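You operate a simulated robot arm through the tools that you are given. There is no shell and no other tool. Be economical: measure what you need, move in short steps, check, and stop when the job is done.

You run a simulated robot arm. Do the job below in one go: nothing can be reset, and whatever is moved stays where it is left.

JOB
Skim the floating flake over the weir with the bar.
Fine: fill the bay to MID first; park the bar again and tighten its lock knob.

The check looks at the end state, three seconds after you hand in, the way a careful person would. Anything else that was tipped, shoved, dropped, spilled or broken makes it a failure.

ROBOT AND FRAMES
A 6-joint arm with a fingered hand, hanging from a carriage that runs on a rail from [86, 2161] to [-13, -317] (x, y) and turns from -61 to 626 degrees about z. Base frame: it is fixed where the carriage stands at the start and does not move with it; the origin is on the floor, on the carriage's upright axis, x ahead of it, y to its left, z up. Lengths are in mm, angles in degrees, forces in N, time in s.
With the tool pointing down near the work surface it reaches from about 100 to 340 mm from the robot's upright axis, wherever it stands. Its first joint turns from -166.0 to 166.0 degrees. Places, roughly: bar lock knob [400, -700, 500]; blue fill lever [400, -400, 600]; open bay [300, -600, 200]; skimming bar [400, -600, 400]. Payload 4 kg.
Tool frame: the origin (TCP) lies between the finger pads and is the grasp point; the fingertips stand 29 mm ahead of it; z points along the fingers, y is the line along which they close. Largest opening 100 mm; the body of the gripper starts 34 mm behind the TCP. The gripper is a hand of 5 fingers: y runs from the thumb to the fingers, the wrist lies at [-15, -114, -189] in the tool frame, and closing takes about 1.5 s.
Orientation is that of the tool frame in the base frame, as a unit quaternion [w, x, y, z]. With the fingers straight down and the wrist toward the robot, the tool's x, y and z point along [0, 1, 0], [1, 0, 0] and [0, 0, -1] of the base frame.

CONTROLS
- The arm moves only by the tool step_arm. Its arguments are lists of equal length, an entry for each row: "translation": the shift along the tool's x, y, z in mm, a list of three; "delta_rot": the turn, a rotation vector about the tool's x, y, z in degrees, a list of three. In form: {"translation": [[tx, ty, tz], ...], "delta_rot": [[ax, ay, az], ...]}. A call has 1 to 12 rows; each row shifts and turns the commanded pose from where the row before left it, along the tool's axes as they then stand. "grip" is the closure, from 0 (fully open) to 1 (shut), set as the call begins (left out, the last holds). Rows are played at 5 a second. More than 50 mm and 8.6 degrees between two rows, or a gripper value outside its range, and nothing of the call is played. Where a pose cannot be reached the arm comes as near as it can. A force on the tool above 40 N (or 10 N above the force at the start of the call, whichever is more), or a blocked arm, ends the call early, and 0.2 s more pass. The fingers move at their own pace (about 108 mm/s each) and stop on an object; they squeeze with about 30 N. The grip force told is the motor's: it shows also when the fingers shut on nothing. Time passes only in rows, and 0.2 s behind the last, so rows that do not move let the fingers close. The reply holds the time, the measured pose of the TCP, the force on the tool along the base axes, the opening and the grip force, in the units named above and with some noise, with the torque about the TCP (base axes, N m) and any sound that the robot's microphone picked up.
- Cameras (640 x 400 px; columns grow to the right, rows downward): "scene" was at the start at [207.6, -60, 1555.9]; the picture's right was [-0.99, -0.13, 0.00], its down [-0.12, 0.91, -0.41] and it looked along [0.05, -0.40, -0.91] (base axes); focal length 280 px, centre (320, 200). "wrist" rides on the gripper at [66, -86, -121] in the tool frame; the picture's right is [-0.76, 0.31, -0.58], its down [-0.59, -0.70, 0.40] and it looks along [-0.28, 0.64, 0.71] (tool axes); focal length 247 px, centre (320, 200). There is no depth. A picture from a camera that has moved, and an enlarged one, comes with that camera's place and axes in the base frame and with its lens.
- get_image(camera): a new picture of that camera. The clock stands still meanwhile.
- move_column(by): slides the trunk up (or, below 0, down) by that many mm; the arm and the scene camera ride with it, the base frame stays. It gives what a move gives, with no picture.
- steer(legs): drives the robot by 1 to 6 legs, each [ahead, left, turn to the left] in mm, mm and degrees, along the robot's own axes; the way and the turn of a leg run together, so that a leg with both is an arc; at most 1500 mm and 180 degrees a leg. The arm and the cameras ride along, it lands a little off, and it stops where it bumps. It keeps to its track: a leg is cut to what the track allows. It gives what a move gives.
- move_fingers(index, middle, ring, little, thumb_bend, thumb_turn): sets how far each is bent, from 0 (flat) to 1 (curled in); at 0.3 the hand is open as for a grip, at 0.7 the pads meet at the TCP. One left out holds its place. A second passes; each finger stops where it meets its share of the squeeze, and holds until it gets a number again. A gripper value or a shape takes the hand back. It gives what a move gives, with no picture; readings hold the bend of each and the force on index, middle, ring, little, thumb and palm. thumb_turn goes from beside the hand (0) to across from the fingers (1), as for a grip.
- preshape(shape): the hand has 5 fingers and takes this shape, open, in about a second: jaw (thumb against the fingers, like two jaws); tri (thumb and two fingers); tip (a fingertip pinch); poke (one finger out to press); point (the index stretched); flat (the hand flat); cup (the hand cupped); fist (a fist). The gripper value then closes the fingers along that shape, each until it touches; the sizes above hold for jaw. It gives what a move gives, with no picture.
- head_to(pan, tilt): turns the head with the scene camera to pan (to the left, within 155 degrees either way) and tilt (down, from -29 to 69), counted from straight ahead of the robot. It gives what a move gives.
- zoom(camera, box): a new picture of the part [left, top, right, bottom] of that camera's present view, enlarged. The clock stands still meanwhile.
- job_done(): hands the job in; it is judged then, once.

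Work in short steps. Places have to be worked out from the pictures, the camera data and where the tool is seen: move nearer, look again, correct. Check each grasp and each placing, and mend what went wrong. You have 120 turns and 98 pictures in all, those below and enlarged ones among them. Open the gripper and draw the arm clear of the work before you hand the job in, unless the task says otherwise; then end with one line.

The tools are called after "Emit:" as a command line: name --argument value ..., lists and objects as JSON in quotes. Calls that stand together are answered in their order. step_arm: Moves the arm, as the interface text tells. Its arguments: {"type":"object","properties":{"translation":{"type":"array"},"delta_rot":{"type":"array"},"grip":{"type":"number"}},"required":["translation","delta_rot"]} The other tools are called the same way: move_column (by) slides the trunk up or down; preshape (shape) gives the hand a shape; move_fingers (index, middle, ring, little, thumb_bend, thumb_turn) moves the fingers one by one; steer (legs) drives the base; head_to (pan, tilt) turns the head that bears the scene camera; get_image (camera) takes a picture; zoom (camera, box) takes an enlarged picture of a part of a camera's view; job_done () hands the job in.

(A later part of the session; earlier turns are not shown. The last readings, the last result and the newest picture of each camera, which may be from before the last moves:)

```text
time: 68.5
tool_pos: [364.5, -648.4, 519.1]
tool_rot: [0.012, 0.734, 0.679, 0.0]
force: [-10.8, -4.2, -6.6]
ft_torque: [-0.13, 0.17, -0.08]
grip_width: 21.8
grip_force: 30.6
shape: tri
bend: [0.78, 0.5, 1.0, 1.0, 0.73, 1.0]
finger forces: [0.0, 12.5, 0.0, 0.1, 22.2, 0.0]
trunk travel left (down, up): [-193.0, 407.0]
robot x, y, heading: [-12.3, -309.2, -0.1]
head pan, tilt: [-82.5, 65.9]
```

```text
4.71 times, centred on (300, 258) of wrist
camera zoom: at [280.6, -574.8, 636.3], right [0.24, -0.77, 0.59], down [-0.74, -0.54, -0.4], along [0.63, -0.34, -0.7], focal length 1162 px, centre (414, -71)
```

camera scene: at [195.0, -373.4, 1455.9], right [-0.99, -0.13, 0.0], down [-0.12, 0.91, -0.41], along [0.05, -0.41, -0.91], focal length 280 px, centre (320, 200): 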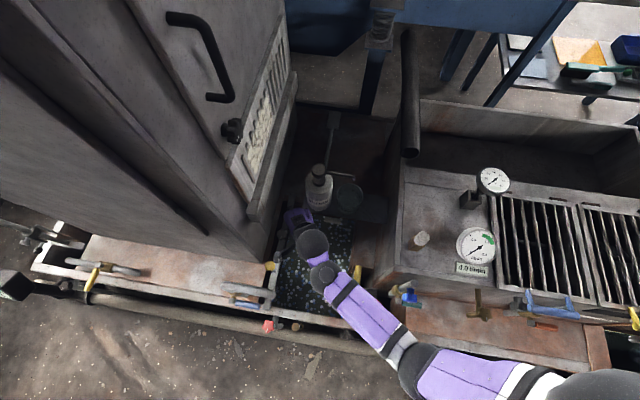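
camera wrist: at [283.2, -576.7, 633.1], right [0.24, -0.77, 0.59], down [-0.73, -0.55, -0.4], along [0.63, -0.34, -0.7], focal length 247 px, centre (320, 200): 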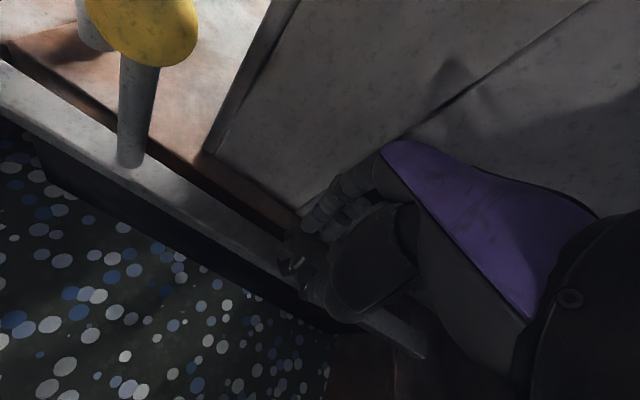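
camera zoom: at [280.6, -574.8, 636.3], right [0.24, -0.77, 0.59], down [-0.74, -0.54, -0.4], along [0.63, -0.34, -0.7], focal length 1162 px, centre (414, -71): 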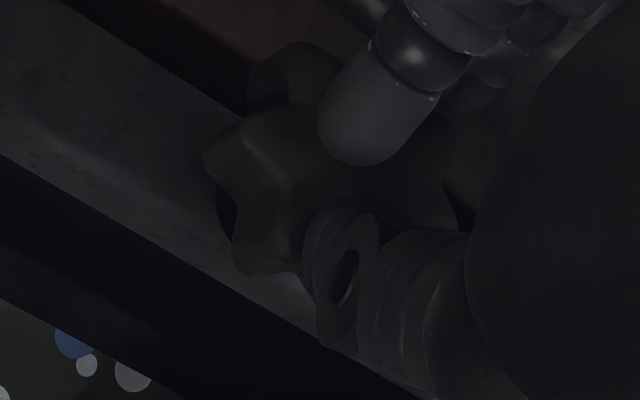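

The index slid over the top of the knob, and the mark is no longer where it was. I open, lift and check the knob's mark.

Emit:
step_arm --translation '[[0, 0, 0], [0, 0, 0], [0, 0, -25], [0, 0, -25]]' --delta_rot '[[0, 0, 0], [0, 0, 0], [0, 0, 0], [0, 0, 0]]' --grip 0.1

Emit:
zoom --camera "wrist" --box '[235, 195, 345, 300]'

```text
time: 69.5
tool_pos: [362.3, -646.7, 567.3]
tool_rot: [0.009, 0.734, 0.679, 0.001]
force: [-12.1, 0.2, -2.9]
ft_torque: [0.01, -0.07, -0.09]
grip_width: 88.2
grip_force: 0.0
shape: tri
bend: [0.34, 0.38, 0.99, 0.99, 0.3, 0.98]
finger forces: [0.0, 12.1, 0.0, 0.1, 0.0, 0.1]
trunk travel left (down, up): [-193.0, 407.0]
robot x, y, heading: [-11.8, -313.9, -0.1]
head pan, tilt: [-82.5, 65.9]
```

```text
3.81 times, centred on (290, 248) of wrist
camera zoom: at [279.7, -573.7, 685.1], right [0.24, -0.77, 0.59], down [-0.74, -0.54, -0.4], along [0.63, -0.34, -0.7], focal length 941 px, centre (434, 19)
```

zoom: 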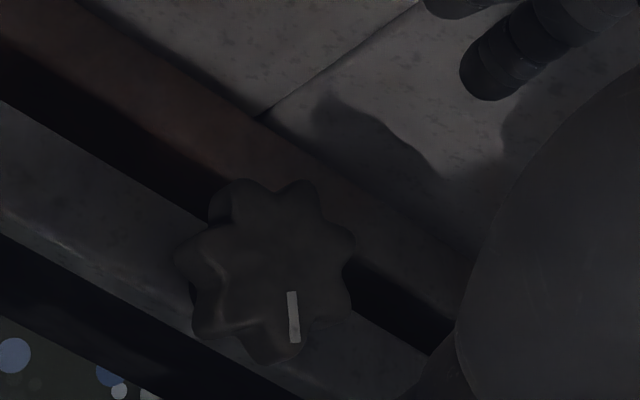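

The mark is about 115° from its start, so the lock is well loosened. The middle finger brushes the cabinet, so I shift away, rise, and go above the yellow ball.

Emit:
step_arm --translation '[[0, -18, -10], [0, -10, -40], [25, 0, -25], [40, 8, 0], [40, 15, 0], [20, 18, 0]]' --delta_rot '[[0, 0, 0], [0, 0, -4.5], [0, 0, 0], [0, 0, 0], [0, 0, 0], [0, 0, 0]]' --grip 0.35

Emit:
get_image --camera "wrist"

```text
time: 70.8
tool_pos: [380.9, -517.2, 644.4]
tool_rot: [0.012, 0.706, 0.708, 0.001]
force: [0.2, 0.2, -0.6]
ft_torque: [0.0, 0.01, -0.05]
grip_width: 65.2
grip_force: 0.1
shape: tri
bend: [0.4, 0.37, 0.99, 0.99, 0.3, 0.99]
finger forces: [0.0, 0.1, 0.0, 0.0, 0.0, 0.0]
trunk travel left (down, up): [-193.0, 407.0]
robot x, y, heading: [-8.5, -312.6, 0.0]
head pan, tilt: [-82.5, 65.9]
```

```text
31 pictures are left
camera wrist: at [291.0, -449.9, 761.8], right [0.3, -0.75, 0.59], down [-0.69, -0.6, -0.4], along [0.66, -0.29, -0.7], focal length 247 px, centre (320, 200)
```

wrist: 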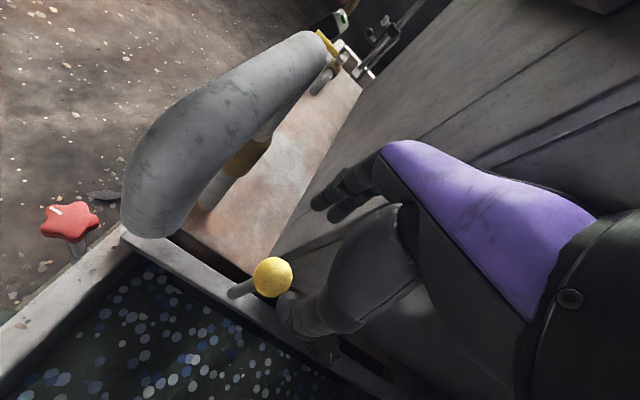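

The ball is confirmed at (375,-522,558). I lower onto it with the fingers straddling in x.

Emit:
step_arm --translation '[[-3, -5, 20], [-2, -1, 22], [0, 0, 22], [0, 0, 20]]' --delta_rot '[[0, 0, 0], [0, 0, 0], [0, 0, 0], [0, 0, 0]]'

Emit:
step_arm --translation '[[0, 0, 0], [0, 0, 0], [0, 0, 0], [0, 0, 0], [0, 0, 0]]' --delta_rot '[[0, 0, 0], [0, 0, 0], [0, 0, 0], [0, 0, 0], [0, 0, 0]]' --grip 1.0

Emit:
get_image --camera "wrist"

```text
time: 71.8
tool_pos: [371.8, -525.2, 558.8]
tool_rot: [0.013, 0.706, 0.709, 0.001]
force: [0.2, -0.1, -0.2]
ft_torque: [0.01, -0.01, -0.02]
grip_width: 64.9
grip_force: 0.2
shape: tri
bend: [0.4, 0.37, 0.99, 0.99, 0.3, 0.99]
finger forces: [0.1, 0.0, 0.0, 0.0, 0.0, 0.0]
trunk travel left (down, up): [-193.0, 407.0]
robot x, y, heading: [-12.6, -312.7, -0.3]
head pan, tilt: [-82.5, 65.9]
```

```text
time: 73.0
tool_pos: [372.7, -524.7, 559.5]
tool_rot: [0.011, 0.706, 0.708, 0.001]
force: [2.7, -1.8, -15.5]
ft_torque: [-0.06, 0.46, -0.05]
grip_width: 13.0
grip_force: 30.0
shape: tri
bend: [0.75, 0.73, 1.0, 1.0, 0.73, 1.0]
finger forces: [17.1, 14.0, 0.1, 0.0, 25.7, 0.0]
trunk travel left (down, up): [-193.0, 407.0]
robot x, y, heading: [-13.0, -312.4, 0.0]
head pan, tilt: [-82.5, 65.9]
```

```text
30 pictures are left
camera wrist: at [282.8, -457.1, 676.6], right [0.3, -0.75, 0.59], down [-0.69, -0.6, -0.4], along [0.65, -0.29, -0.7], focal length 247 px, centre (320, 200)
```

wrist: 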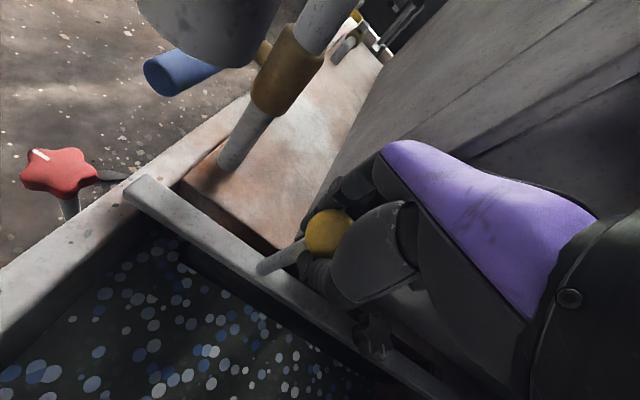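

The fingers hold the post just under the ball. I pull gently toward -x and watch whether the bar slides.

Emit:
step_arm --translation '[[0, -8, 0], [0, -8, 0], [0, -8, 0]]' --delta_rot '[[0, 0, 0], [0, 0, 0], [0, 0, 0]]'

Emit:
zoom --camera "scene" --box '[230, 190, 390, 330]'

```text
time: 73.8
tool_pos: [349.4, -522.5, 559.9]
tool_rot: [0.012, 0.705, 0.709, 0.002]
force: [4.2, 1.2, -13.6]
ft_torque: [-0.06, 0.5, -0.03]
grip_width: 13.0
grip_force: 30.3
shape: tri
bend: [0.75, 0.73, 1.0, 1.0, 0.73, 1.0]
finger forces: [17.8, 12.9, 0.0, 0.0, 25.3, 0.0]
trunk travel left (down, up): [-193.0, 407.0]
robot x, y, heading: [-12.7, -313.0, -0.2]
head pan, tilt: [-82.5, 65.9]
```

```text
2.86 times, centred on (310, 260) of scene
camera zoom: at [195.2, -373.0, 1456.0], right [-0.99, -0.13, 0.0], down [-0.12, 0.91, -0.41], along [0.05, -0.4, -0.91], focal length 799 px, centre (349, 29)
```

zoom: 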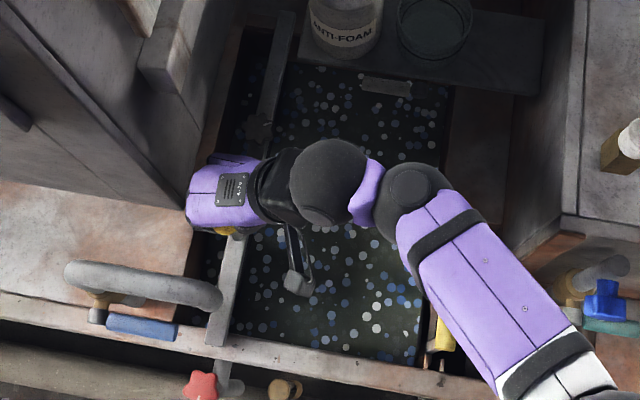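

The bar slides freely (about 4 N). The machine corner near (21,-537,732) would meet my wrist at the weir, so I loosen the grip, yaw the hand 60° about the post, and grip again.

Emit:
step_arm --translation '[[0, 0, 0], [0, 0, 0], [0, 0, 0], [0, 0, 0], [0, 0, 0], [0, 0, 0], [0, 0, 0], [0, 0, 0], [0, 0, 0], [0, 0, 0]]' --delta_rot '[[0, 0, 0], [0, 0, 0], [0, 0, 7.5], [0, 0, 7.5], [0, 0, 7.5], [0, 0, 7.5], [0, 0, 7.5], [0, 0, 7.5], [0, 0, 7.5], [0, 0, 7.5]]' --grip 0.6

Emit:
step_arm --translation '[[0, 0, 0], [0, 0, 0], [0, 0, 0], [0, 0, 0], [0, 0, 0]]' --delta_rot '[[0, 0, 0], [0, 0, 0], [0, 0, 0], [0, 0, 0], [0, 0, 0]]' --grip 1.0

Emit:
get_image --camera "wrist"

```text
time: 76.1
tool_pos: [333.0, -517.3, 550.2]
tool_rot: [0.006, 0.963, 0.268, -0.003]
force: [-39.0, 15.0, 14.6]
ft_torque: [-1.86, -5.09, 3.7]
grip_width: 42.3
grip_force: 0.1
shape: tri
bend: [0.4, 0.47, 0.99, 0.99, 0.41, 1.0]
finger forces: [6.5, 0.0, 0.1, 0.0, 0.0, 0.0]
trunk travel left (down, up): [-193.0, 407.0]
robot x, y, heading: [-14.8, -306.6, -0.1]
head pan, tilt: [-82.5, 65.9]
stopped in row 10: the force on the tool passed its limit at 67 N (the readings are from after the stop); the commanded pose is now the measured one
```

```text
time: 77.3
tool_pos: [332.6, -517.5, 550.1]
tool_rot: [0.006, 0.964, 0.267, -0.002]
force: [-36.9, 15.3, -1.8]
ft_torque: [-2.39, -3.95, 2.96]
grip_width: 2.1
grip_force: 29.5
shape: tri
bend: [0.77, 0.7, 1.0, 1.0, 0.7, 1.0]
finger forces: [22.8, 10.9, 0.1, 0.0, 22.7, 0.1]
trunk travel left (down, up): [-193.0, 407.0]
robot x, y, heading: [-10.0, -313.3, -0.0]
head pan, tilt: [-82.5, 65.9]
```

```text
28 pictures are left
camera wrist: at [343.8, -408.1, 669.1], right [-0.49, -0.65, 0.58], down [-0.87, 0.3, -0.4], along [0.09, -0.7, -0.71], focal length 247 px, centre (320, 200)
```

wrist: 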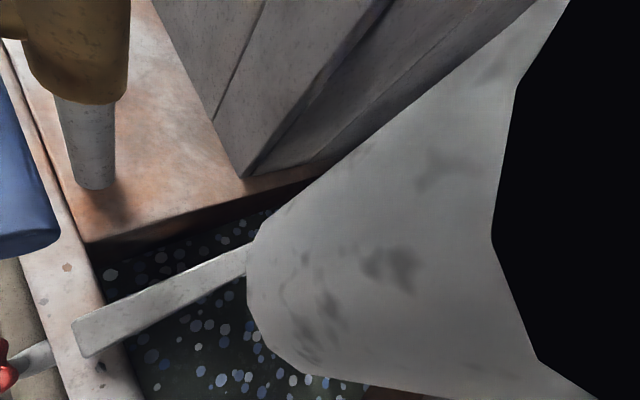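

The camera housing ran into the gooseneck spout and the post slipped out. I back straight off toward -x and check.

Emit:
step_arm --translation '[[-17, -10.3, 0], [-17, -10.3, 0], [-17, -10.3, -5]]' --delta_rot '[[0, 0, 0], [0, 0, 0], [0, 0, 0]]'

Emit:
get_image --camera "wrist"

Emit:
zoom --camera "scene" --box '[230, 190, 390, 330]'

```text
time: 78.1
tool_pos: [287.0, -521.1, 558.8]
tool_rot: [0.01, 0.964, 0.266, 0.004]
force: [0.2, 0.2, -0.7]
ft_torque: [0.0, 0.01, 0.0]
grip_width: 0.0
grip_force: 30.0
shape: tri
bend: [0.77, 0.7, 1.0, 1.0, 0.71, 1.0]
finger forces: [0.1, 0.0, 0.0, 0.0, 0.0, 0.1]
trunk travel left (down, up): [-193.0, 407.0]
robot x, y, heading: [-12.8, -310.3, -0.0]
head pan, tilt: [-82.5, 65.9]
```

```text
27 pictures are left
camera wrist: at [296.5, -412.2, 678.4], right [-0.5, -0.64, 0.58], down [-0.86, 0.29, -0.41], along [0.09, -0.71, -0.7], focal length 247 px, centre (320, 200)
```

wrist: 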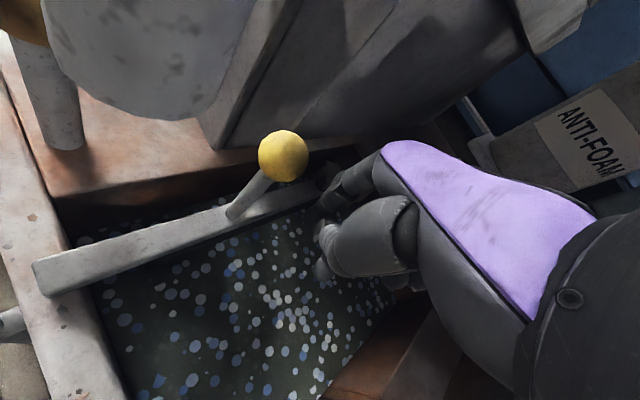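

```text
2.86 times, centred on (310, 260) of scene
camera zoom: at [194.8, -373.2, 1455.9], right [-0.99, -0.13, 0.0], down [-0.12, 0.91, -0.41], along [0.05, -0.41, -0.91], focal length 799 px, centre (349, 29)
```

zoom: 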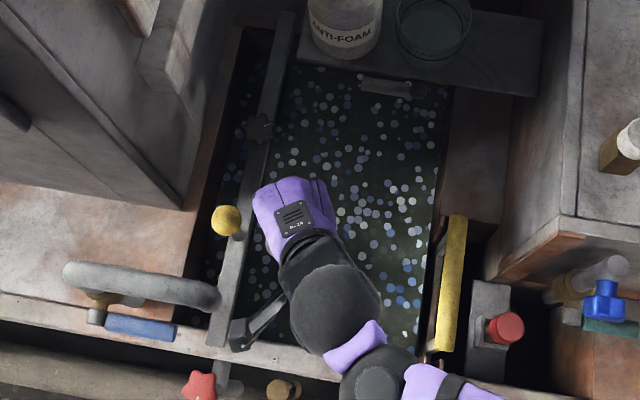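

Everything is in place and the ball is now at (350,-524). I raise, turn back to yaw 0, and grip the post again to pull the first stretch with that yaw.

Emit:
step_arm --translation '[[0, 0, -40], [0, 0, -30], [0, 0, 0], [0, 0, 0], [0, 0, 0], [0, 0, 0], [0, 0, 0], [0, 0, 0], [0, 0, 0], [0, 0, 0]]' --delta_rot '[[0, 0, 0], [0, 0, 0], [0, 0, -7.4], [0, 0, -7.4], [0, 0, -7.4], [0, 0, -7.4], [0, 0, -7.4], [0, 0, -7.4], [0, 0, -7.4], [0, 0, -7.4]]' --grip 0.35

Emit:
step_arm --translation '[[-1, 31, 0], [-1, 31, 0], [0, 0, 22], [0, 0, 22], [0, 0, 22]]' --delta_rot '[[0, 0, 0], [0, 0, 0], [0, 0, 0], [0, 0, 0], [0, 0, 0]]'

Emit:
step_arm --translation '[[0, 0, 0], [0, 0, 0], [0, 0, 0], [0, 0, 0], [0, 0, 0]]' --delta_rot '[[0, 0, 0], [0, 0, 0], [0, 0, 0], [0, 0, 0], [0, 0, 0]]' --grip 1.0

```text
time: 80.3
tool_pos: [286.7, -522.1, 628.8]
tool_rot: [0.009, 0.706, 0.708, -0.003]
force: [0.0, 0.0, -0.3]
ft_torque: [-0.02, -0.01, -0.01]
grip_width: 65.0
grip_force: 0.1
shape: tri
bend: [0.4, 0.37, 0.99, 1.0, 0.3, 0.99]
finger forces: [0.0, 0.0, 0.0, 0.0, 0.1, 0.1]
trunk travel left (down, up): [-193.0, 407.0]
robot x, y, heading: [-10.8, -311.1, -0.1]
head pan, tilt: [-82.5, 65.9]
```

```text
time: 81.5
tool_pos: [348.4, -522.3, 564.9]
tool_rot: [0.009, 0.706, 0.708, -0.002]
force: [0.4, 0.1, 0.1]
ft_torque: [0.01, -0.02, -0.02]
grip_width: 64.9
grip_force: 0.0
shape: tri
bend: [0.4, 0.37, 0.99, 0.99, 0.3, 0.99]
finger forces: [0.1, 0.0, 0.0, 0.1, 0.0, 0.0]
trunk travel left (down, up): [-193.0, 407.0]
robot x, y, heading: [-11.3, -312.2, -0.1]
head pan, tilt: [-82.5, 65.9]
```

```text
time: 82.7
tool_pos: [347.6, -522.3, 564.2]
tool_rot: [0.008, 0.706, 0.708, -0.002]
force: [4.2, -3.1, -21.6]
ft_torque: [0.0, 0.04, 0.0]
grip_width: 18.6
grip_force: 30.1
shape: tri
bend: [0.76, 0.62, 1.0, 1.0, 0.72, 1.0]
finger forces: [16.3, 14.2, 0.1, 0.1, 28.7, 0.0]
trunk travel left (down, up): [-193.0, 407.0]
robot x, y, heading: [-12.6, -312.9, -0.3]
head pan, tilt: [-82.5, 65.9]
```

Gripped. I pull slowly toward the weir, 6 mm a row (30 mm/s), so that the flake isn't pushed under.

Emit:
step_arm --translation '[[0, -6, 0], [0, -6, 0], [0, -6, 0], [0, -6, 0], [0, -6, 0], [0, -6, 0], [0, -6, 0], [0, -6, 0], [0, -6, 0], [0, -6, 0], [0, -6, 0], [0, -6, 0]]' --delta_rot '[[0, 0, 0], [0, 0, 0], [0, 0, 0], [0, 0, 0], [0, 0, 0], [0, 0, 0], [0, 0, 0], [0, 0, 0], [0, 0, 0], [0, 0, 0], [0, 0, 0], [0, 0, 0]]'

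Emit:
zoom --camera "scene" --box '[230, 190, 390, 330]'

```text
time: 85.3
tool_pos: [277.8, -520.5, 562.2]
tool_rot: [0.008, 0.706, 0.708, -0.001]
force: [4.0, 7.9, -1.8]
ft_torque: [0.11, -0.04, 0.05]
grip_width: 19.3
grip_force: 29.8
shape: tri
bend: [0.76, 0.75, 1.0, 1.0, 0.73, 1.0]
finger forces: [16.9, 10.6, 0.1, 0.1, 24.8, 0.1]
trunk travel left (down, up): [-193.0, 407.0]
robot x, y, heading: [-11.0, -314.3, -0.1]
head pan, tilt: [-82.5, 65.9]
```

```text
2.86 times, centred on (310, 260) of scene
camera zoom: at [195.7, -371.9, 1456.1], right [-0.99, -0.13, 0.0], down [-0.12, 0.91, -0.41], along [0.05, -0.4, -0.91], focal length 799 px, centre (349, 29)
```

zoom: 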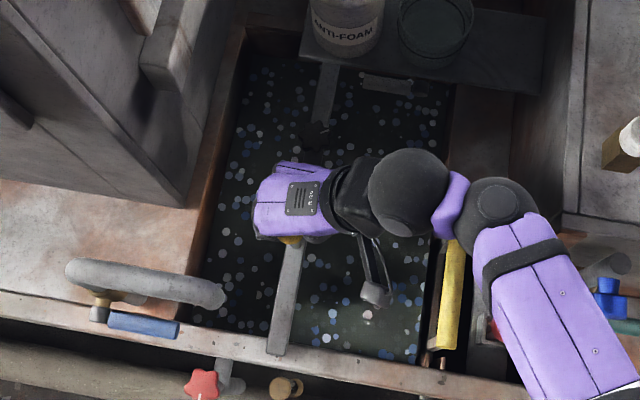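

Flakes remain behind the bar, so the blade may not be in the water. I look at the bar and water from the wrist camera.

Emit:
get_image --camera "wrist"

Emit:
zoom --camera "wrist" --box '[60, 180, 400, 400]'

```text
24 pictures are left
camera wrist: at [189.7, -453.8, 681.1], right [0.3, -0.75, 0.59], down [-0.7, -0.6, -0.4], along [0.65, -0.29, -0.7], focal length 247 px, centre (320, 200)
```

wrist: 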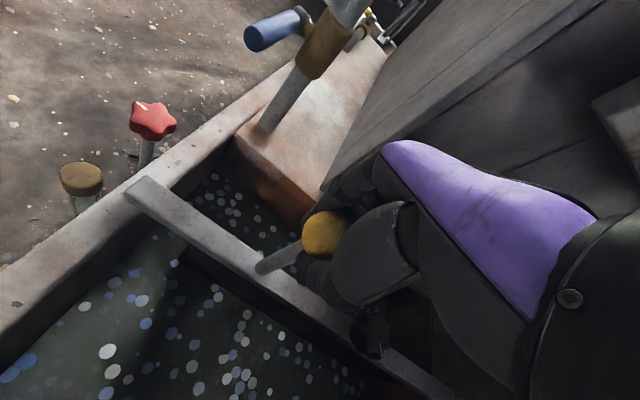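

```text
1.82 times, centred on (230, 290) of wrist
camera zoom: at [189.7, -453.8, 681.1], right [0.3, -0.75, 0.59], down [-0.7, -0.6, -0.4], along [0.65, -0.29, -0.7], focal length 449 px, centre (484, 36)
```

zoom: 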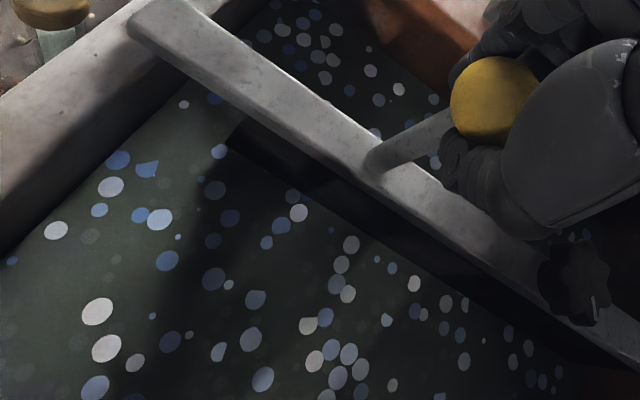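

The flakes aren't being pushed, so the blade seems to ride above the water. I check whether the bar can be pressed down: I push down a few mm and feel the force.

Emit:
step_arm --translation '[[0, 0, 3], [0, 0, 3], [0, 0, 3], [0, 0, 3]]' --delta_rot '[[0, 0, 0], [0, 0, 0], [0, 0, 0], [0, 0, 0]]'

Emit:
zoom --camera "wrist" --box '[100, 150, 300, 300]'

```text
time: 86.3
tool_pos: [278.3, -524.7, 551.2]
tool_rot: [0.01, 0.707, 0.707, -0.002]
force: [-0.2, 3.6, 17.8]
ft_torque: [0.01, 0.29, 0.04]
grip_width: 19.6
grip_force: 30.6
shape: tri
bend: [0.77, 0.76, 1.0, 1.0, 0.79, 1.0]
finger forces: [17.7, 2.1, 0.0, 0.0, 23.8, 0.0]
trunk travel left (down, up): [-193.0, 407.0]
robot x, y, heading: [-11.8, -313.2, -0.3]
head pan, tilt: [-82.5, 65.9]
```

```text
2.67 times, centred on (200, 225) of wrist
camera zoom: at [190.1, -458.0, 670.2], right [0.3, -0.75, 0.59], down [-0.7, -0.6, -0.4], along [0.65, -0.29, -0.7], focal length 659 px, centre (640, 133)
```

zoom: 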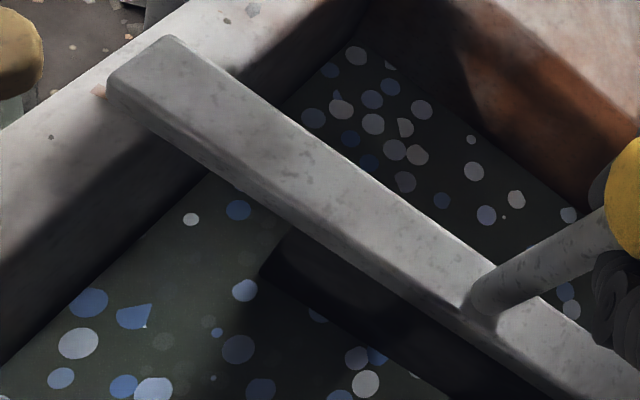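

Pressing down gives 18 N, so the bar is seated on the walls; my earlier grip was lifting it (−21 N). I pull on with slight down-pressure and compare the flakes.

Emit:
step_arm --translation '[[0, -4, 0], [0, -4, 0], [0, -4, 0], [0, -4, 0], [0, -4, 0], [0, -4, 0], [0, -4, 0], [0, -4, 0], [0, -4, 0], [0, -4, 0]]' --delta_rot '[[0, 0, 0], [0, 0, 0], [0, 0, 0], [0, 0, 0], [0, 0, 0], [0, 0, 0], [0, 0, 0], [0, 0, 0], [0, 0, 0], [0, 0, 0]]'

Emit:
zoom --camera "scene" --box '[230, 190, 390, 330]'

```text
time: 88.5
tool_pos: [257.7, -526.3, 554.4]
tool_rot: [0.014, 0.705, 0.709, 0.001]
force: [-0.8, 7.8, -22.1]
ft_torque: [-0.2, 0.74, 0.15]
grip_width: 17.9
grip_force: 29.5
shape: tri
bend: [0.76, 0.76, 1.0, 1.0, 0.78, 1.0]
finger forces: [21.1, 4.3, 0.1, 0.0, 18.5, 0.0]
trunk travel left (down, up): [-193.0, 407.0]
robot x, y, heading: [-11.5, -311.8, 0.0]
head pan, tilt: [-82.5, 65.9]
```

```text
2.86 times, centred on (310, 260) of scene
camera zoom: at [205.2, -374.1, 1458.5], right [-0.99, -0.13, -0.01], down [-0.11, 0.9, -0.41], along [0.06, -0.41, -0.91], focal length 799 px, centre (349, 29)
```

zoom: 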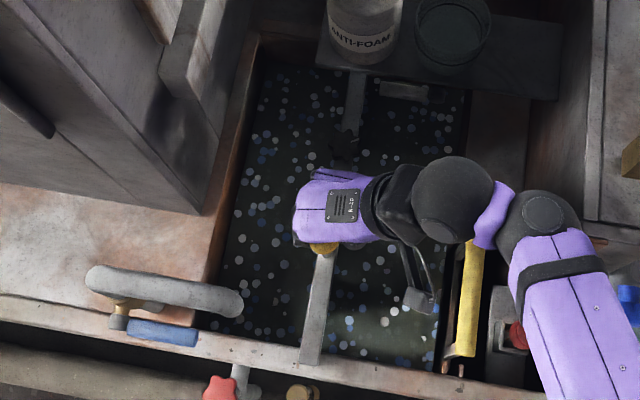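

The tool lagged and the camera itself shifted: something on the arm, perhaps the elbow or forearm, is bearing on the machine. I release and rise.

Emit:
step_arm --translation '[[0, 5, 0], [0, 5, 0], [0, 0, 0], [0, 0, -20], [0, 0, -25], [0, 0, -25]]' --delta_rot '[[0, 0, 0], [0, 0, 0], [0, 0, 0], [0, 0, 0], [0, 0, 0], [0, 0, 0]]' --grip 0.2

Emit:
get_image --camera "scene"

```text
time: 89.9
tool_pos: [249.3, -524.2, 623.4]
tool_rot: [0.01, 0.707, 0.707, 0.0]
force: [1.4, 0.2, -0.1]
ft_torque: [-0.03, 0.09, -0.04]
grip_width: 79.8
grip_force: 0.0
shape: tri
bend: [0.37, 0.33, 0.99, 0.99, 0.3, 0.99]
finger forces: [0.0, 0.0, 0.0, 0.0, 0.0, 0.0]
trunk travel left (down, up): [-193.0, 407.0]
robot x, y, heading: [-12.1, -311.0, 0.0]
head pan, tilt: [-82.5, 65.9]
```

```text
20 pictures are left
camera scene: at [196.5, -373.3, 1456.7], right [-0.99, -0.13, 0.0], down [-0.12, 0.91, -0.41], along [0.05, -0.4, -0.91], focal length 280 px, centre (320, 200)
```

scene: 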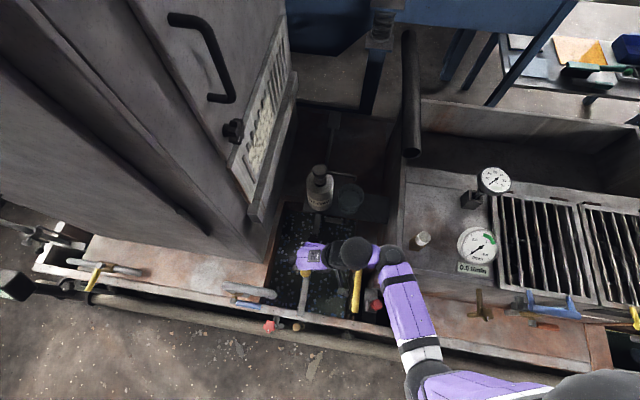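

I drive the robot back about 110 mm in y, so the arm can reach in from the front instead of over the machine, and turn the wrist toward +y.

Emit:
steer --legs '[[0, 110, 0]]'

Emit:
step_arm --translation '[[0, -8, -5], [0, 0, 0], [0, 0, 0], [0, 0, 0], [0, 0, 0], [0, 0, 0], [0, 0, 0], [0, 0, 0], [0, 0, 0], [0, 0, 0], [0, 0, 0]]' --delta_rot '[[0, 0, 0], [0, 0, 8], [0, 0, 8], [0, 0, 8], [0, 0, 8], [0, 0, 8], [0, 0, 8], [0, 0, 8], [0, 0, 8], [0, 0, 8], [0, 0, 8]]'

Emit:
get_image --camera "wrist"

Emit:
zoom --camera "scene" --box '[250, 130, 400, 280]'

```text
time: 91.1
tool_pos: [251.3, -410.6, 621.0]
tool_rot: [0.009, 0.707, 0.708, -0.002]
force: [0.1, 0.9, -0.3]
ft_torque: [-0.01, -0.02, 0.01]
grip_width: 79.8
grip_force: 0.0
shape: tri
bend: [0.37, 0.33, 0.99, 0.99, 0.3, 0.99]
finger forces: [0.0, 0.1, 0.0, 0.1, 0.1, 0.0]
trunk travel left (down, up): [-193.0, 407.0]
robot x, y, heading: [-6.8, -196.4, 0.1]
head pan, tilt: [-82.5, 65.9]
```

```text
time: 93.5
tool_pos: [242.8, -409.8, 626.7]
tool_rot: [0.008, 0.996, 0.086, 0.004]
force: [0.7, 0.2, 0.0]
ft_torque: [-0.01, 0.02, 0.02]
grip_width: 79.9
grip_force: 0.0
shape: tri
bend: [0.37, 0.33, 0.99, 0.99, 0.3, 0.99]
finger forces: [0.0, 0.0, 0.0, 0.0, 0.0, 0.0]
trunk travel left (down, up): [-193.0, 407.0]
robot x, y, heading: [-8.7, -199.7, -0.1]
head pan, tilt: [-82.5, 65.9]
```

```text
19 pictures are left
camera wrist: at [290.2, -312.8, 745.8], right [-0.7, -0.43, 0.58], down [-0.7, 0.58, -0.41], along [-0.16, -0.69, -0.7], focal length 247 px, centre (320, 200)
```

wrist: 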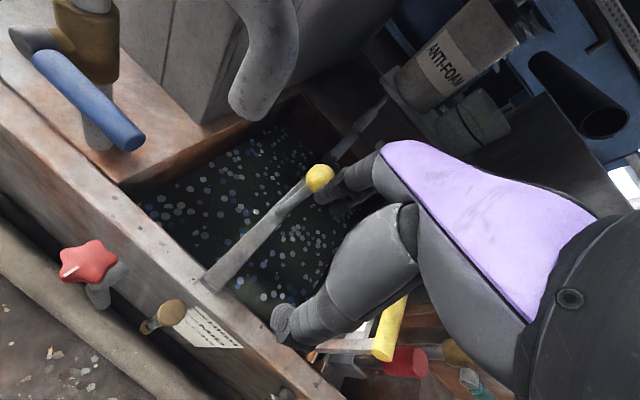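

```text
2.67 times, centred on (325, 205) of scene
camera zoom: at [199.7, -261.3, 1456.0], right [-0.99, -0.13, 0.0], down [-0.12, 0.91, -0.41], along [0.05, -0.41, -0.91], focal length 746 px, centre (307, 187)
```

zoom: 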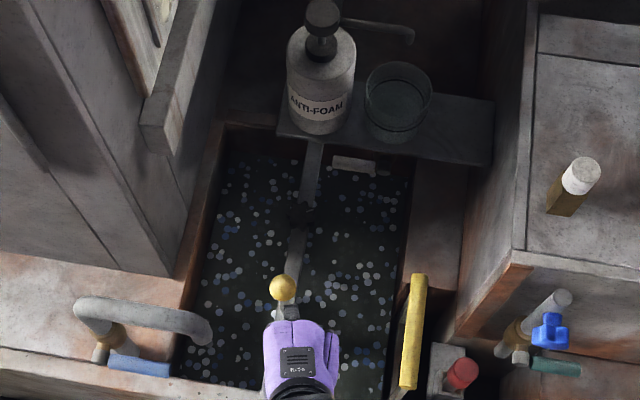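

The ball is at (262,-523). My earlier grips wedged under the ball and lifted the bar. I go in from the front, grip lower on the post, press down, and test for flake motion.

Emit:
step_arm --translation '[[0, 38, 0], [0, 38, 0], [0, 37, 0], [0, 0, 27], [0, 0, 27], [0, 0, 24]]' --delta_rot '[[0, 0, 0], [0, 0, 0], [0, 0, 0], [0, 0, 0], [0, 0, 0], [0, 0, 0]]' --grip 0.35

Emit:
step_arm --translation '[[0, 0, 0], [0, 0, 0], [0, 0, 0], [0, 0, 0], [0, 0, 0]]' --delta_rot '[[0, 0, 0], [0, 0, 0], [0, 0, 0], [0, 0, 0], [0, 0, 0]]' --grip 1.0

Emit:
get_image --camera "wrist"

```text
time: 94.9
tool_pos: [263.6, -524.8, 550.0]
tool_rot: [0.007, 0.996, 0.088, 0.004]
force: [-0.1, -0.3, 0.5]
ft_torque: [-0.02, 0.03, 0.0]
grip_width: 65.2
grip_force: 0.2
shape: tri
bend: [0.4, 0.37, 0.99, 0.99, 0.3, 0.99]
finger forces: [0.1, 0.1, 0.1, 0.0, 0.0, 0.0]
trunk travel left (down, up): [-193.0, 407.0]
robot x, y, heading: [-7.5, -200.7, -0.2]
head pan, tilt: [-82.5, 65.9]
```

```text
time: 96.1
tool_pos: [263.3, -523.8, 548.8]
tool_rot: [0.007, 0.996, 0.088, 0.004]
force: [1.7, -1.7, -8.9]
ft_torque: [0.42, 0.27, 0.02]
grip_width: 7.4
grip_force: 29.9
shape: tri
bend: [0.72, 0.7, 1.0, 1.0, 0.51, 1.0]
finger forces: [19.4, 11.1, 0.1, 0.0, 27.2, 0.0]
trunk travel left (down, up): [-193.0, 407.0]
robot x, y, heading: [-12.8, -200.4, -0.2]
head pan, tilt: [-82.5, 65.9]
```

```text
17 pictures are left
camera wrist: at [310.1, -426.2, 668.5], right [-0.7, -0.43, 0.58], down [-0.7, 0.58, -0.41], along [-0.16, -0.69, -0.7], focal length 247 px, centre (320, 200)
```

wrist: 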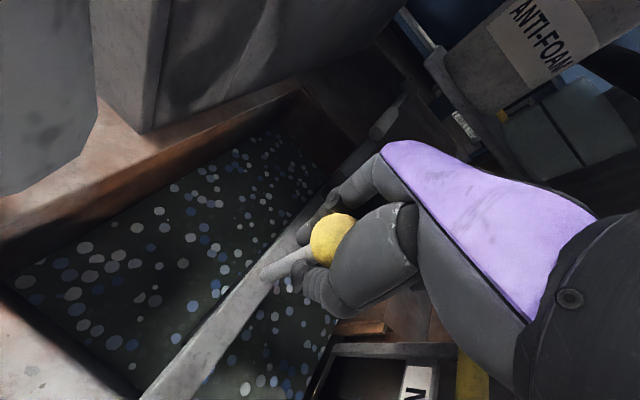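

The post is gripped. I press down 5 mm and pull 60 mm toward the weir at about 30 mm/s.

Emit:
step_arm --translation '[[0, 0, 4], [0, 0, 4], [-5.9, -1, 0], [-5.9, -1, 0], [-5.9, -1, 0], [-5.9, -1, 0], [-5.9, -1, 0], [-5.9, -1, 0], [-5.9, -1, 0], [-5.9, -1, 0], [-5.9, -1, 0], [-5.9, -1, 0]]' --delta_rot '[[0, 0, 0], [0, 0, 0], [0, 0, 0], [0, 0, 0], [0, 0, 0], [0, 0, 0], [0, 0, 0], [0, 0, 0], [0, 0, 0], [0, 0, 0], [0, 0, 0], [0, 0, 0]]'

Emit:
zoom --camera "scene" --box '[250, 130, 400, 280]'

```text
time: 97.5
tool_pos: [245.5, -522.7, 544.9]
tool_rot: [0.009, 0.996, 0.087, 0.008]
force: [0.5, 8.8, 22.0]
ft_torque: [1.03, 0.15, 0.01]
grip_width: 10.8
grip_force: 30.0
shape: tri
bend: [0.72, 0.7, 1.0, 1.0, 0.74, 1.0]
finger forces: [21.0, 10.9, 0.0, 0.0, 36.1, 0.0]
trunk travel left (down, up): [-193.0, 407.0]
robot x, y, heading: [-7.5, -202.4, -0.1]
head pan, tilt: [-82.5, 65.9]
stopped in row 6: the force on the tool passed its limit at 40 N (the readings are from after the stop); the commanded pose is now the measured one
```

```text
2.67 times, centred on (325, 205) of scene
camera zoom: at [200.3, -260.2, 1455.7], right [-0.99, -0.13, 0.0], down [-0.12, 0.91, -0.41], along [0.05, -0.4, -0.91], focal length 746 px, centre (307, 187)
```

zoom: 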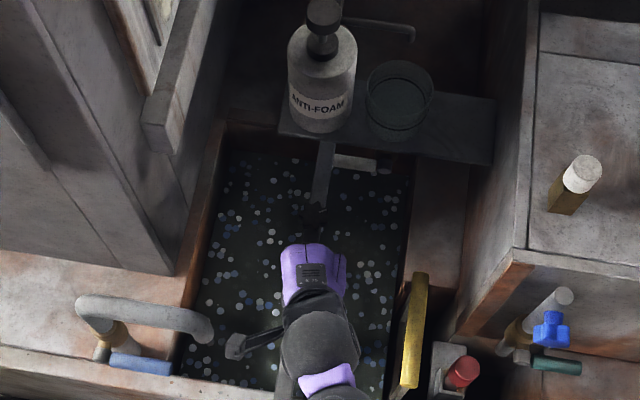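

That was too much down-pressure. I ease it and continue to the weir to see what happens at the lip.

Emit:
step_arm --translation '[[0, 0, -3], [-5.9, -1, 0], [-5.9, -1, 0], [-5.9, -1, 0], [-5.9, -1, 0], [-5.9, -1, 0], [-5.9, -1, 0], [-5.9, -1, 0], [-5.9, -1, 0], [-5.9, -1, 0], [-5.9, -1, 0], [-5.9, -1, 0]]' --delta_rot '[[0, 0, 0], [0, 0, 0], [0, 0, 0], [0, 0, 0], [0, 0, 0], [0, 0, 0], [0, 0, 0], [0, 0, 0], [0, 0, 0], [0, 0, 0], [0, 0, 0], [0, 0, 0]]'

Emit:
step_arm --translation '[[-5.9, -1, 0], [-5.9, -1, 0], [-5.9, -1, 0], [-5.9, -1, 0], [-5.9, -1, 0], [-5.9, -1, 0]]' --delta_rot '[[0, 0, 0], [0, 0, 0], [0, 0, 0], [0, 0, 0], [0, 0, 0], [0, 0, 0]]'

Emit:
get_image --camera "wrist"

```text
time: 100.1
tool_pos: [177.9, -521.5, 545.2]
tool_rot: [0.008, 0.996, 0.088, 0.006]
force: [5.0, 15.0, 14.3]
ft_torque: [0.99, 0.14, 0.02]
grip_width: 10.3
grip_force: 30.0
shape: tri
bend: [0.72, 0.7, 1.0, 1.0, 0.74, 1.0]
finger forces: [19.4, 8.0, 0.0, 0.1, 35.8, 0.0]
trunk travel left (down, up): [-193.0, 407.0]
robot x, y, heading: [-8.8, -198.5, -0.2]
head pan, tilt: [-82.5, 65.9]
```

```text
time: 101.5
tool_pos: [150.5, -520.0, 544.6]
tool_rot: [0.009, 0.996, 0.092, 0.009]
force: [24.1, 19.4, 18.9]
ft_torque: [1.05, 0.09, 0.14]
grip_width: 11.0
grip_force: 30.1
shape: tri
bend: [0.71, 0.7, 1.0, 1.0, 0.75, 1.0]
finger forces: [23.0, 3.1, 0.0, 0.1, 34.1, 0.1]
trunk travel left (down, up): [-193.0, 407.0]
robot x, y, heading: [-9.6, -201.9, 0.2]
head pan, tilt: [-82.5, 65.9]
```

```text
15 pictures are left
camera wrist: at [196.5, -422.0, 664.7], right [-0.7, -0.43, 0.57], down [-0.7, 0.58, -0.42], along [-0.15, -0.69, -0.71], focal length 247 px, centre (320, 200)
```

wrist: 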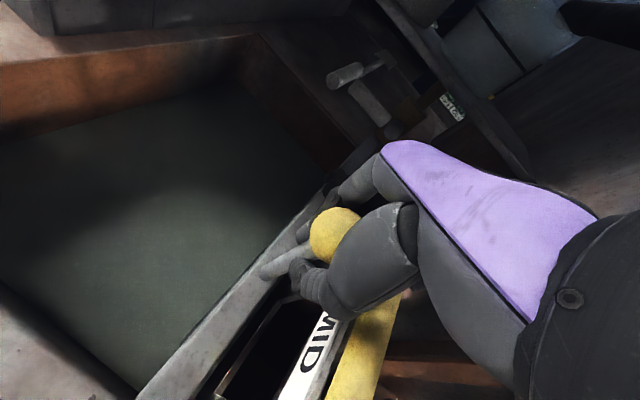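

The whole water surface is clear: the flake has gone over the weir, and the bar is at its stop. Now I push the bar back toward park.

Emit:
step_arm --translation '[[2, 0, -2], [9.8, 1.5, 0], [9.8, 1.5, 0], [9.8, 1.5, 0], [9.8, 1.5, 0], [9.8, 1.5, 0], [9.8, 1.5, 0], [9.8, 1.5, 0], [9.8, 1.5, 0], [9.8, 1.5, 0], [9.8, 1.5, 0], [9.8, 1.5, 0]]' --delta_rot '[[0, 0, 0], [0, 0, 0], [0, 0, 0], [0, 0, 0], [0, 0, 0], [0, 0, 0], [0, 0, 0], [0, 0, 0], [0, 0, 0], [0, 0, 0], [0, 0, 0], [0, 0, 0]]'

```text
time: 104.1
tool_pos: [247.0, -520.7, 548.0]
tool_rot: [0.008, 0.996, 0.088, 0.004]
force: [-3.1, -4.7, -32.0]
ft_torque: [1.02, 0.21, -0.1]
grip_width: 8.5
grip_force: 29.3
shape: tri
bend: [0.71, 0.7, 1.0, 1.0, 0.75, 1.0]
finger forces: [27.4, 20.6, 0.0, 0.1, 26.8, 0.0]
trunk travel left (down, up): [-193.0, 407.0]
robot x, y, heading: [-6.8, -200.1, -0.3]
head pan, tilt: [-82.5, 65.9]
```

The bar follows; the z force shows some lifting. I lower 4 mm and continue another 30 mm.

Emit:
step_arm --translation '[[0, 0, 4], [8, 1.4, 0], [8, 1.4, 0], [8, 1.4, 0]]' --delta_rot '[[0, 0, 0], [0, 0, 0], [0, 0, 0], [0, 0, 0]]'

Emit:
get_image --camera "wrist"

```text
time: 105.1
tool_pos: [270.1, -522.8, 545.1]
tool_rot: [0.01, 0.996, 0.087, 0.005]
force: [-23.8, 2.2, 9.8]
ft_torque: [0.48, -3.4, 2.99]
grip_width: 9.1
grip_force: 29.4
shape: tri
bend: [0.72, 0.7, 1.0, 1.0, 0.75, 1.0]
finger forces: [29.4, 14.4, 0.0, 0.1, 29.2, 0.1]
trunk travel left (down, up): [-193.0, 407.0]
robot x, y, heading: [-8.8, -201.7, -0.2]
head pan, tilt: [-82.5, 65.9]
```

```text
14 pictures are left
camera wrist: at [318.2, -423.6, 664.9], right [-0.7, -0.42, 0.58], down [-0.7, 0.58, -0.42], along [-0.16, -0.7, -0.7], focal length 247 px, centre (320, 200)
```

wrist: 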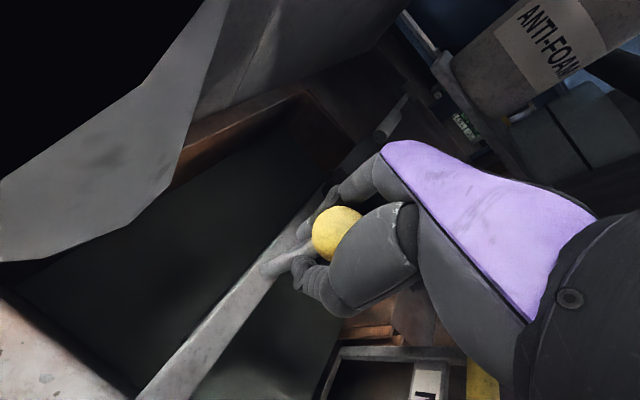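

The camera is touching the spout again, so here I must change grip. I back off 8 mm, release, rise, turn to yaw 0 and drive 50 mm nearer.

Emit:
step_arm --translation '[[-8, -1.4, 0], [0, 0, 0], [0, 0, 0]]' --delta_rot '[[0, 0, 0], [0, 0, 0], [0, 0, 0]]' --grip 0.3

Emit:
step_arm --translation '[[0, 0, -25], [0, 0, -30], [0, 0, -25], [-20, -20, 0], [-20, -20, 0]]' --delta_rot '[[0, 0, 0], [0, 0, 0], [0, 0, 0], [0, 0, 0], [0, 0, 0]]'

Emit:
step_arm --translation '[[0, 0, 0], [0, 0, 0], [0, 0, 0], [0, 0, 0], [0, 0, 0], [0, 0, 0], [0, 0, 0], [0, 0, 0], [0, 0, 0], [0, 0, 0]]' --delta_rot '[[0, 0, -8], [0, 0, -8], [0, 0, -8], [0, 0, -8], [0, 0, -8], [0, 0, -8], [0, 0, -8], [0, 0, -8], [0, 0, -8], [0, 0, -8]]'

Emit:
steer --legs '[[0, -60, 0]]'

Emit:
get_image --camera "wrist"

```text
time: 105.9
tool_pos: [269.7, -522.0, 546.5]
tool_rot: [0.009, 0.996, 0.088, 0.006]
force: [-0.1, 0.1, -0.8]
ft_torque: [0.02, 0.0, -0.04]
grip_width: 70.0
grip_force: 0.1
shape: tri
bend: [0.41, 0.36, 0.99, 1.0, 0.31, 0.99]
finger forces: [0.1, 0.0, 0.0, 0.0, 0.0, 0.1]
trunk travel left (down, up): [-193.0, 407.0]
robot x, y, heading: [-4.2, -201.1, -0.1]
head pan, tilt: [-82.5, 65.9]
```

```text
time: 107.1
tool_pos: [216.9, -489.0, 624.2]
tool_rot: [0.008, 0.996, 0.087, 0.005]
force: [-0.5, 0.4, 0.4]
ft_torque: [0.01, 0.01, -0.05]
grip_width: 69.7
grip_force: 0.0
shape: tri
bend: [0.41, 0.36, 0.99, 0.99, 0.3, 0.99]
finger forces: [0.0, 0.0, 0.1, 0.1, 0.0, 0.1]
trunk travel left (down, up): [-193.0, 407.0]
robot x, y, heading: [-11.2, -199.6, -0.1]
head pan, tilt: [-82.5, 65.9]
```

```text
time: 109.3
tool_pos: [219.8, -488.3, 624.8]
tool_rot: [0.011, 0.706, 0.708, -0.001]
force: [-0.5, -0.2, -0.2]
ft_torque: [-0.02, -0.03, -0.03]
grip_width: 69.8
grip_force: 0.0
shape: tri
bend: [0.41, 0.36, 0.99, 0.99, 0.3, 0.99]
finger forces: [0.1, 0.1, 0.1, 0.0, 0.1, 0.1]
trunk travel left (down, up): [-193.0, 407.0]
robot x, y, heading: [-7.7, -200.9, 0.1]
head pan, tilt: [-82.5, 65.9]
```

```text
time: 110.3
tool_pos: [217.2, -547.6, 625.4]
tool_rot: [0.011, 0.707, 0.707, -0.001]
force: [-1.0, -0.5, -0.2]
ft_torque: [-0.02, 0.0, 0.02]
grip_width: 69.9
grip_force: 0.0
shape: tri
bend: [0.41, 0.36, 0.99, 0.99, 0.3, 0.99]
finger forces: [0.0, 0.0, 0.1, 0.0, 0.0, 0.1]
trunk travel left (down, up): [-193.0, 407.0]
robot x, y, heading: [-11.4, -261.8, -0.5]
head pan, tilt: [-82.5, 65.9]
```

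```text
13 pictures are left
camera wrist: at [129.5, -480.4, 742.8], right [0.3, -0.75, 0.59], down [-0.7, -0.6, -0.4], along [0.65, -0.3, -0.7], focal length 247 px, centre (320, 200)
```

wrist: 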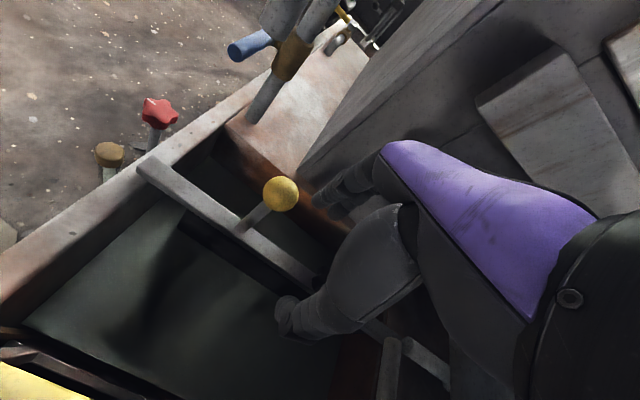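

The ball is at x≈275. Simplest is to push the post toward +x with closed fingers. I close the hand, align in y, lower beside the post, and push.

Emit:
step_arm --translation '[[14, 0, 0], [13, 0, 0], [0, 0, 26], [0, 0, 26], [0, 0, 26], [0, 10, 0], [0, 10, 0], [0, 10, 0]]' --delta_rot '[[0, 0, 0], [0, 0, 0], [0, 0, 0], [0, 0, 0], [0, 0, 0], [0, 0, 0], [0, 0, 0], [0, 0, 0]]' --grip 1.0

Emit:
step_arm --translation '[[0, 8, 0], [0, 8, 0], [0, 8, 0], [0, 8, 0], [0, 8, 0], [0, 8, 0], [0, 8, 0], [0, 8, 0]]' --delta_rot '[[0, 0, 0], [0, 0, 0], [0, 0, 0], [0, 0, 0], [0, 0, 0], [0, 0, 0], [0, 0, 0], [0, 0, 0]]'

Emit:
get_image --camera "wrist"

```text
time: 111.6
tool_pos: [252.1, -572.5, 607.0]
tool_rot: [0.096, 0.699, 0.706, -0.054]
force: [-0.3, -0.1, 0.1]
ft_torque: [-0.03, -0.01, 0.01]
grip_width: 0.0
grip_force: 29.9
shape: tri
bend: [0.7, 0.7, 1.0, 1.0, 0.7, 1.0]
finger forces: [0.0, 0.0, 0.0, 0.0, 0.0, 0.1]
trunk travel left (down, up): [-193.0, 407.0]
robot x, y, heading: [-12.2, -258.5, 0.1]
head pan, tilt: [-82.5, 65.9]
stopped in row 6: the arm was blocked; the commanded pose is now the measured one
```

```text
time: 113.4
tool_pos: [296.7, -575.1, 601.5]
tool_rot: [0.085, 0.701, 0.706, -0.053]
force: [-0.7, -0.2, 0.2]
ft_torque: [0.0, 0.01, -0.01]
grip_width: 0.1
grip_force: 29.9
shape: tri
bend: [0.7, 0.7, 1.0, 1.0, 0.7, 1.0]
finger forces: [0.0, 0.1, 0.1, 0.0, 0.0, 0.1]
trunk travel left (down, up): [-193.0, 407.0]
robot x, y, heading: [-11.4, -258.9, -0.2]
head pan, tilt: [-82.5, 65.9]
```

```text
12 pictures are left
camera wrist: at [204.2, -488.5, 703.1], right [0.28, -0.63, 0.73], down [-0.68, -0.66, -0.31], along [0.67, -0.41, -0.62], focal length 247 px, centre (320, 200)
```

wrist: 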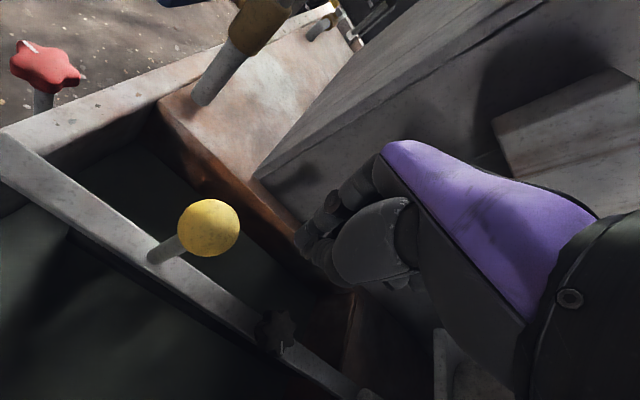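

The arm was blocked with the hand too far toward -x. I straighten the tilt, come to y≈-520 at a safe height, drive to the track end where this pose worked, and then straddle the post from above.

Emit:
step_arm --translation '[[15, 0, -15], [20, 0, -10], [20, 5, 0]]' --delta_rot '[[1.3, 5.6, 0], [1.3, 5.6, 0], [0, 0, 0]]' --grip 0.35

Emit:
steer --legs '[[0, -55, 0]]'

```text
time: 114.2
tool_pos: [300.8, -514.4, 623.1]
tool_rot: [-0.001, 0.705, 0.709, 0.0]
force: [0.7, -1.1, -0.5]
ft_torque: [0.02, -0.04, 0.01]
grip_width: 65.0
grip_force: 0.1
shape: tri
bend: [0.4, 0.37, 0.99, 1.0, 0.31, 0.99]
finger forces: [0.0, 0.1, 0.1, 0.0, 0.0, 0.0]
trunk travel left (down, up): [-193.0, 407.0]
robot x, y, heading: [-6.3, -259.1, 0.1]
head pan, tilt: [-82.5, 65.9]
```

```text
time: 115.1
tool_pos: [298.7, -573.2, 623.3]
tool_rot: [0.0, 0.705, 0.709, -0.001]
force: [0.3, 0.3, -0.1]
ft_torque: [0.02, 0.01, 0.02]
grip_width: 64.9
grip_force: 0.1
shape: tri
bend: [0.4, 0.37, 0.99, 1.0, 0.3, 0.99]
finger forces: [0.0, 0.1, 0.0, 0.1, 0.1, 0.0]
trunk travel left (down, up): [-193.0, 407.0]
robot x, y, heading: [-11.3, -309.5, -0.2]
head pan, tilt: [-82.5, 65.9]
```

I align over the post at (287,-521) and lower.

Emit:
step_arm --translation '[[26, -6, 0], [26, -6, 0], [0, 0, 24], [0, 0, 24], [0, 0, 22]]' --delta_rot '[[0, 0, 0], [0, 0, 0], [0, 0, 0], [0, 0, 0], [0, 0, 0]]'

Emit:
step_arm --translation '[[0, 0, 0], [0, 0, 0], [0, 0, 0], [0, 0, 0], [0, 0, 0], [0, 0, 0]]' --delta_rot '[[0, 0, 0], [0, 0, 0], [0, 0, 0], [0, 0, 0], [0, 0, 0], [0, 0, 0]]' --grip 1.0

Emit:
get_image --camera "wrist"

```text
time: 116.3
tool_pos: [285.5, -520.8, 552.3]
tool_rot: [0.0, 0.707, 0.708, 0.001]
force: [0.5, 0.0, 0.6]
ft_torque: [0.01, 0.0, 0.03]
grip_width: 64.9
grip_force: 0.1
shape: tri
bend: [0.4, 0.37, 0.99, 1.0, 0.3, 0.99]
finger forces: [0.0, 0.1, 0.0, 0.0, 0.1, 0.0]
trunk travel left (down, up): [-193.0, 407.0]
robot x, y, heading: [-9.6, -315.6, -0.1]
head pan, tilt: [-82.5, 65.9]
```

```text
time: 117.7
tool_pos: [284.1, -520.2, 551.0]
tool_rot: [0.0, 0.706, 0.708, -0.001]
force: [-0.2, -2.2, -13.5]
ft_torque: [-0.14, 0.51, 0.0]
grip_width: 7.3
grip_force: 30.0
shape: tri
bend: [0.71, 0.7, 1.0, 1.0, 0.45, 1.0]
finger forces: [19.4, 11.2, 0.1, 0.1, 26.2, 0.0]
trunk travel left (down, up): [-193.0, 407.0]
robot x, y, heading: [-9.7, -316.1, -0.2]
head pan, tilt: [-82.5, 65.9]
```

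```text
11 pictures are left
camera wrist: at [197.1, -455.0, 672.3], right [0.31, -0.76, 0.58], down [-0.7, -0.59, -0.4], along [0.64, -0.28, -0.71], focal length 247 px, centre (320, 200)
```

wrist: 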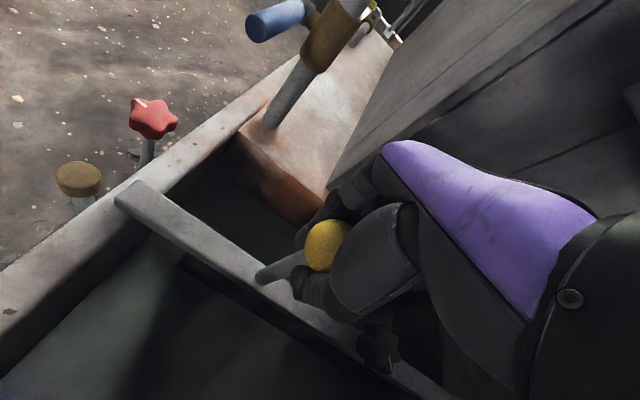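

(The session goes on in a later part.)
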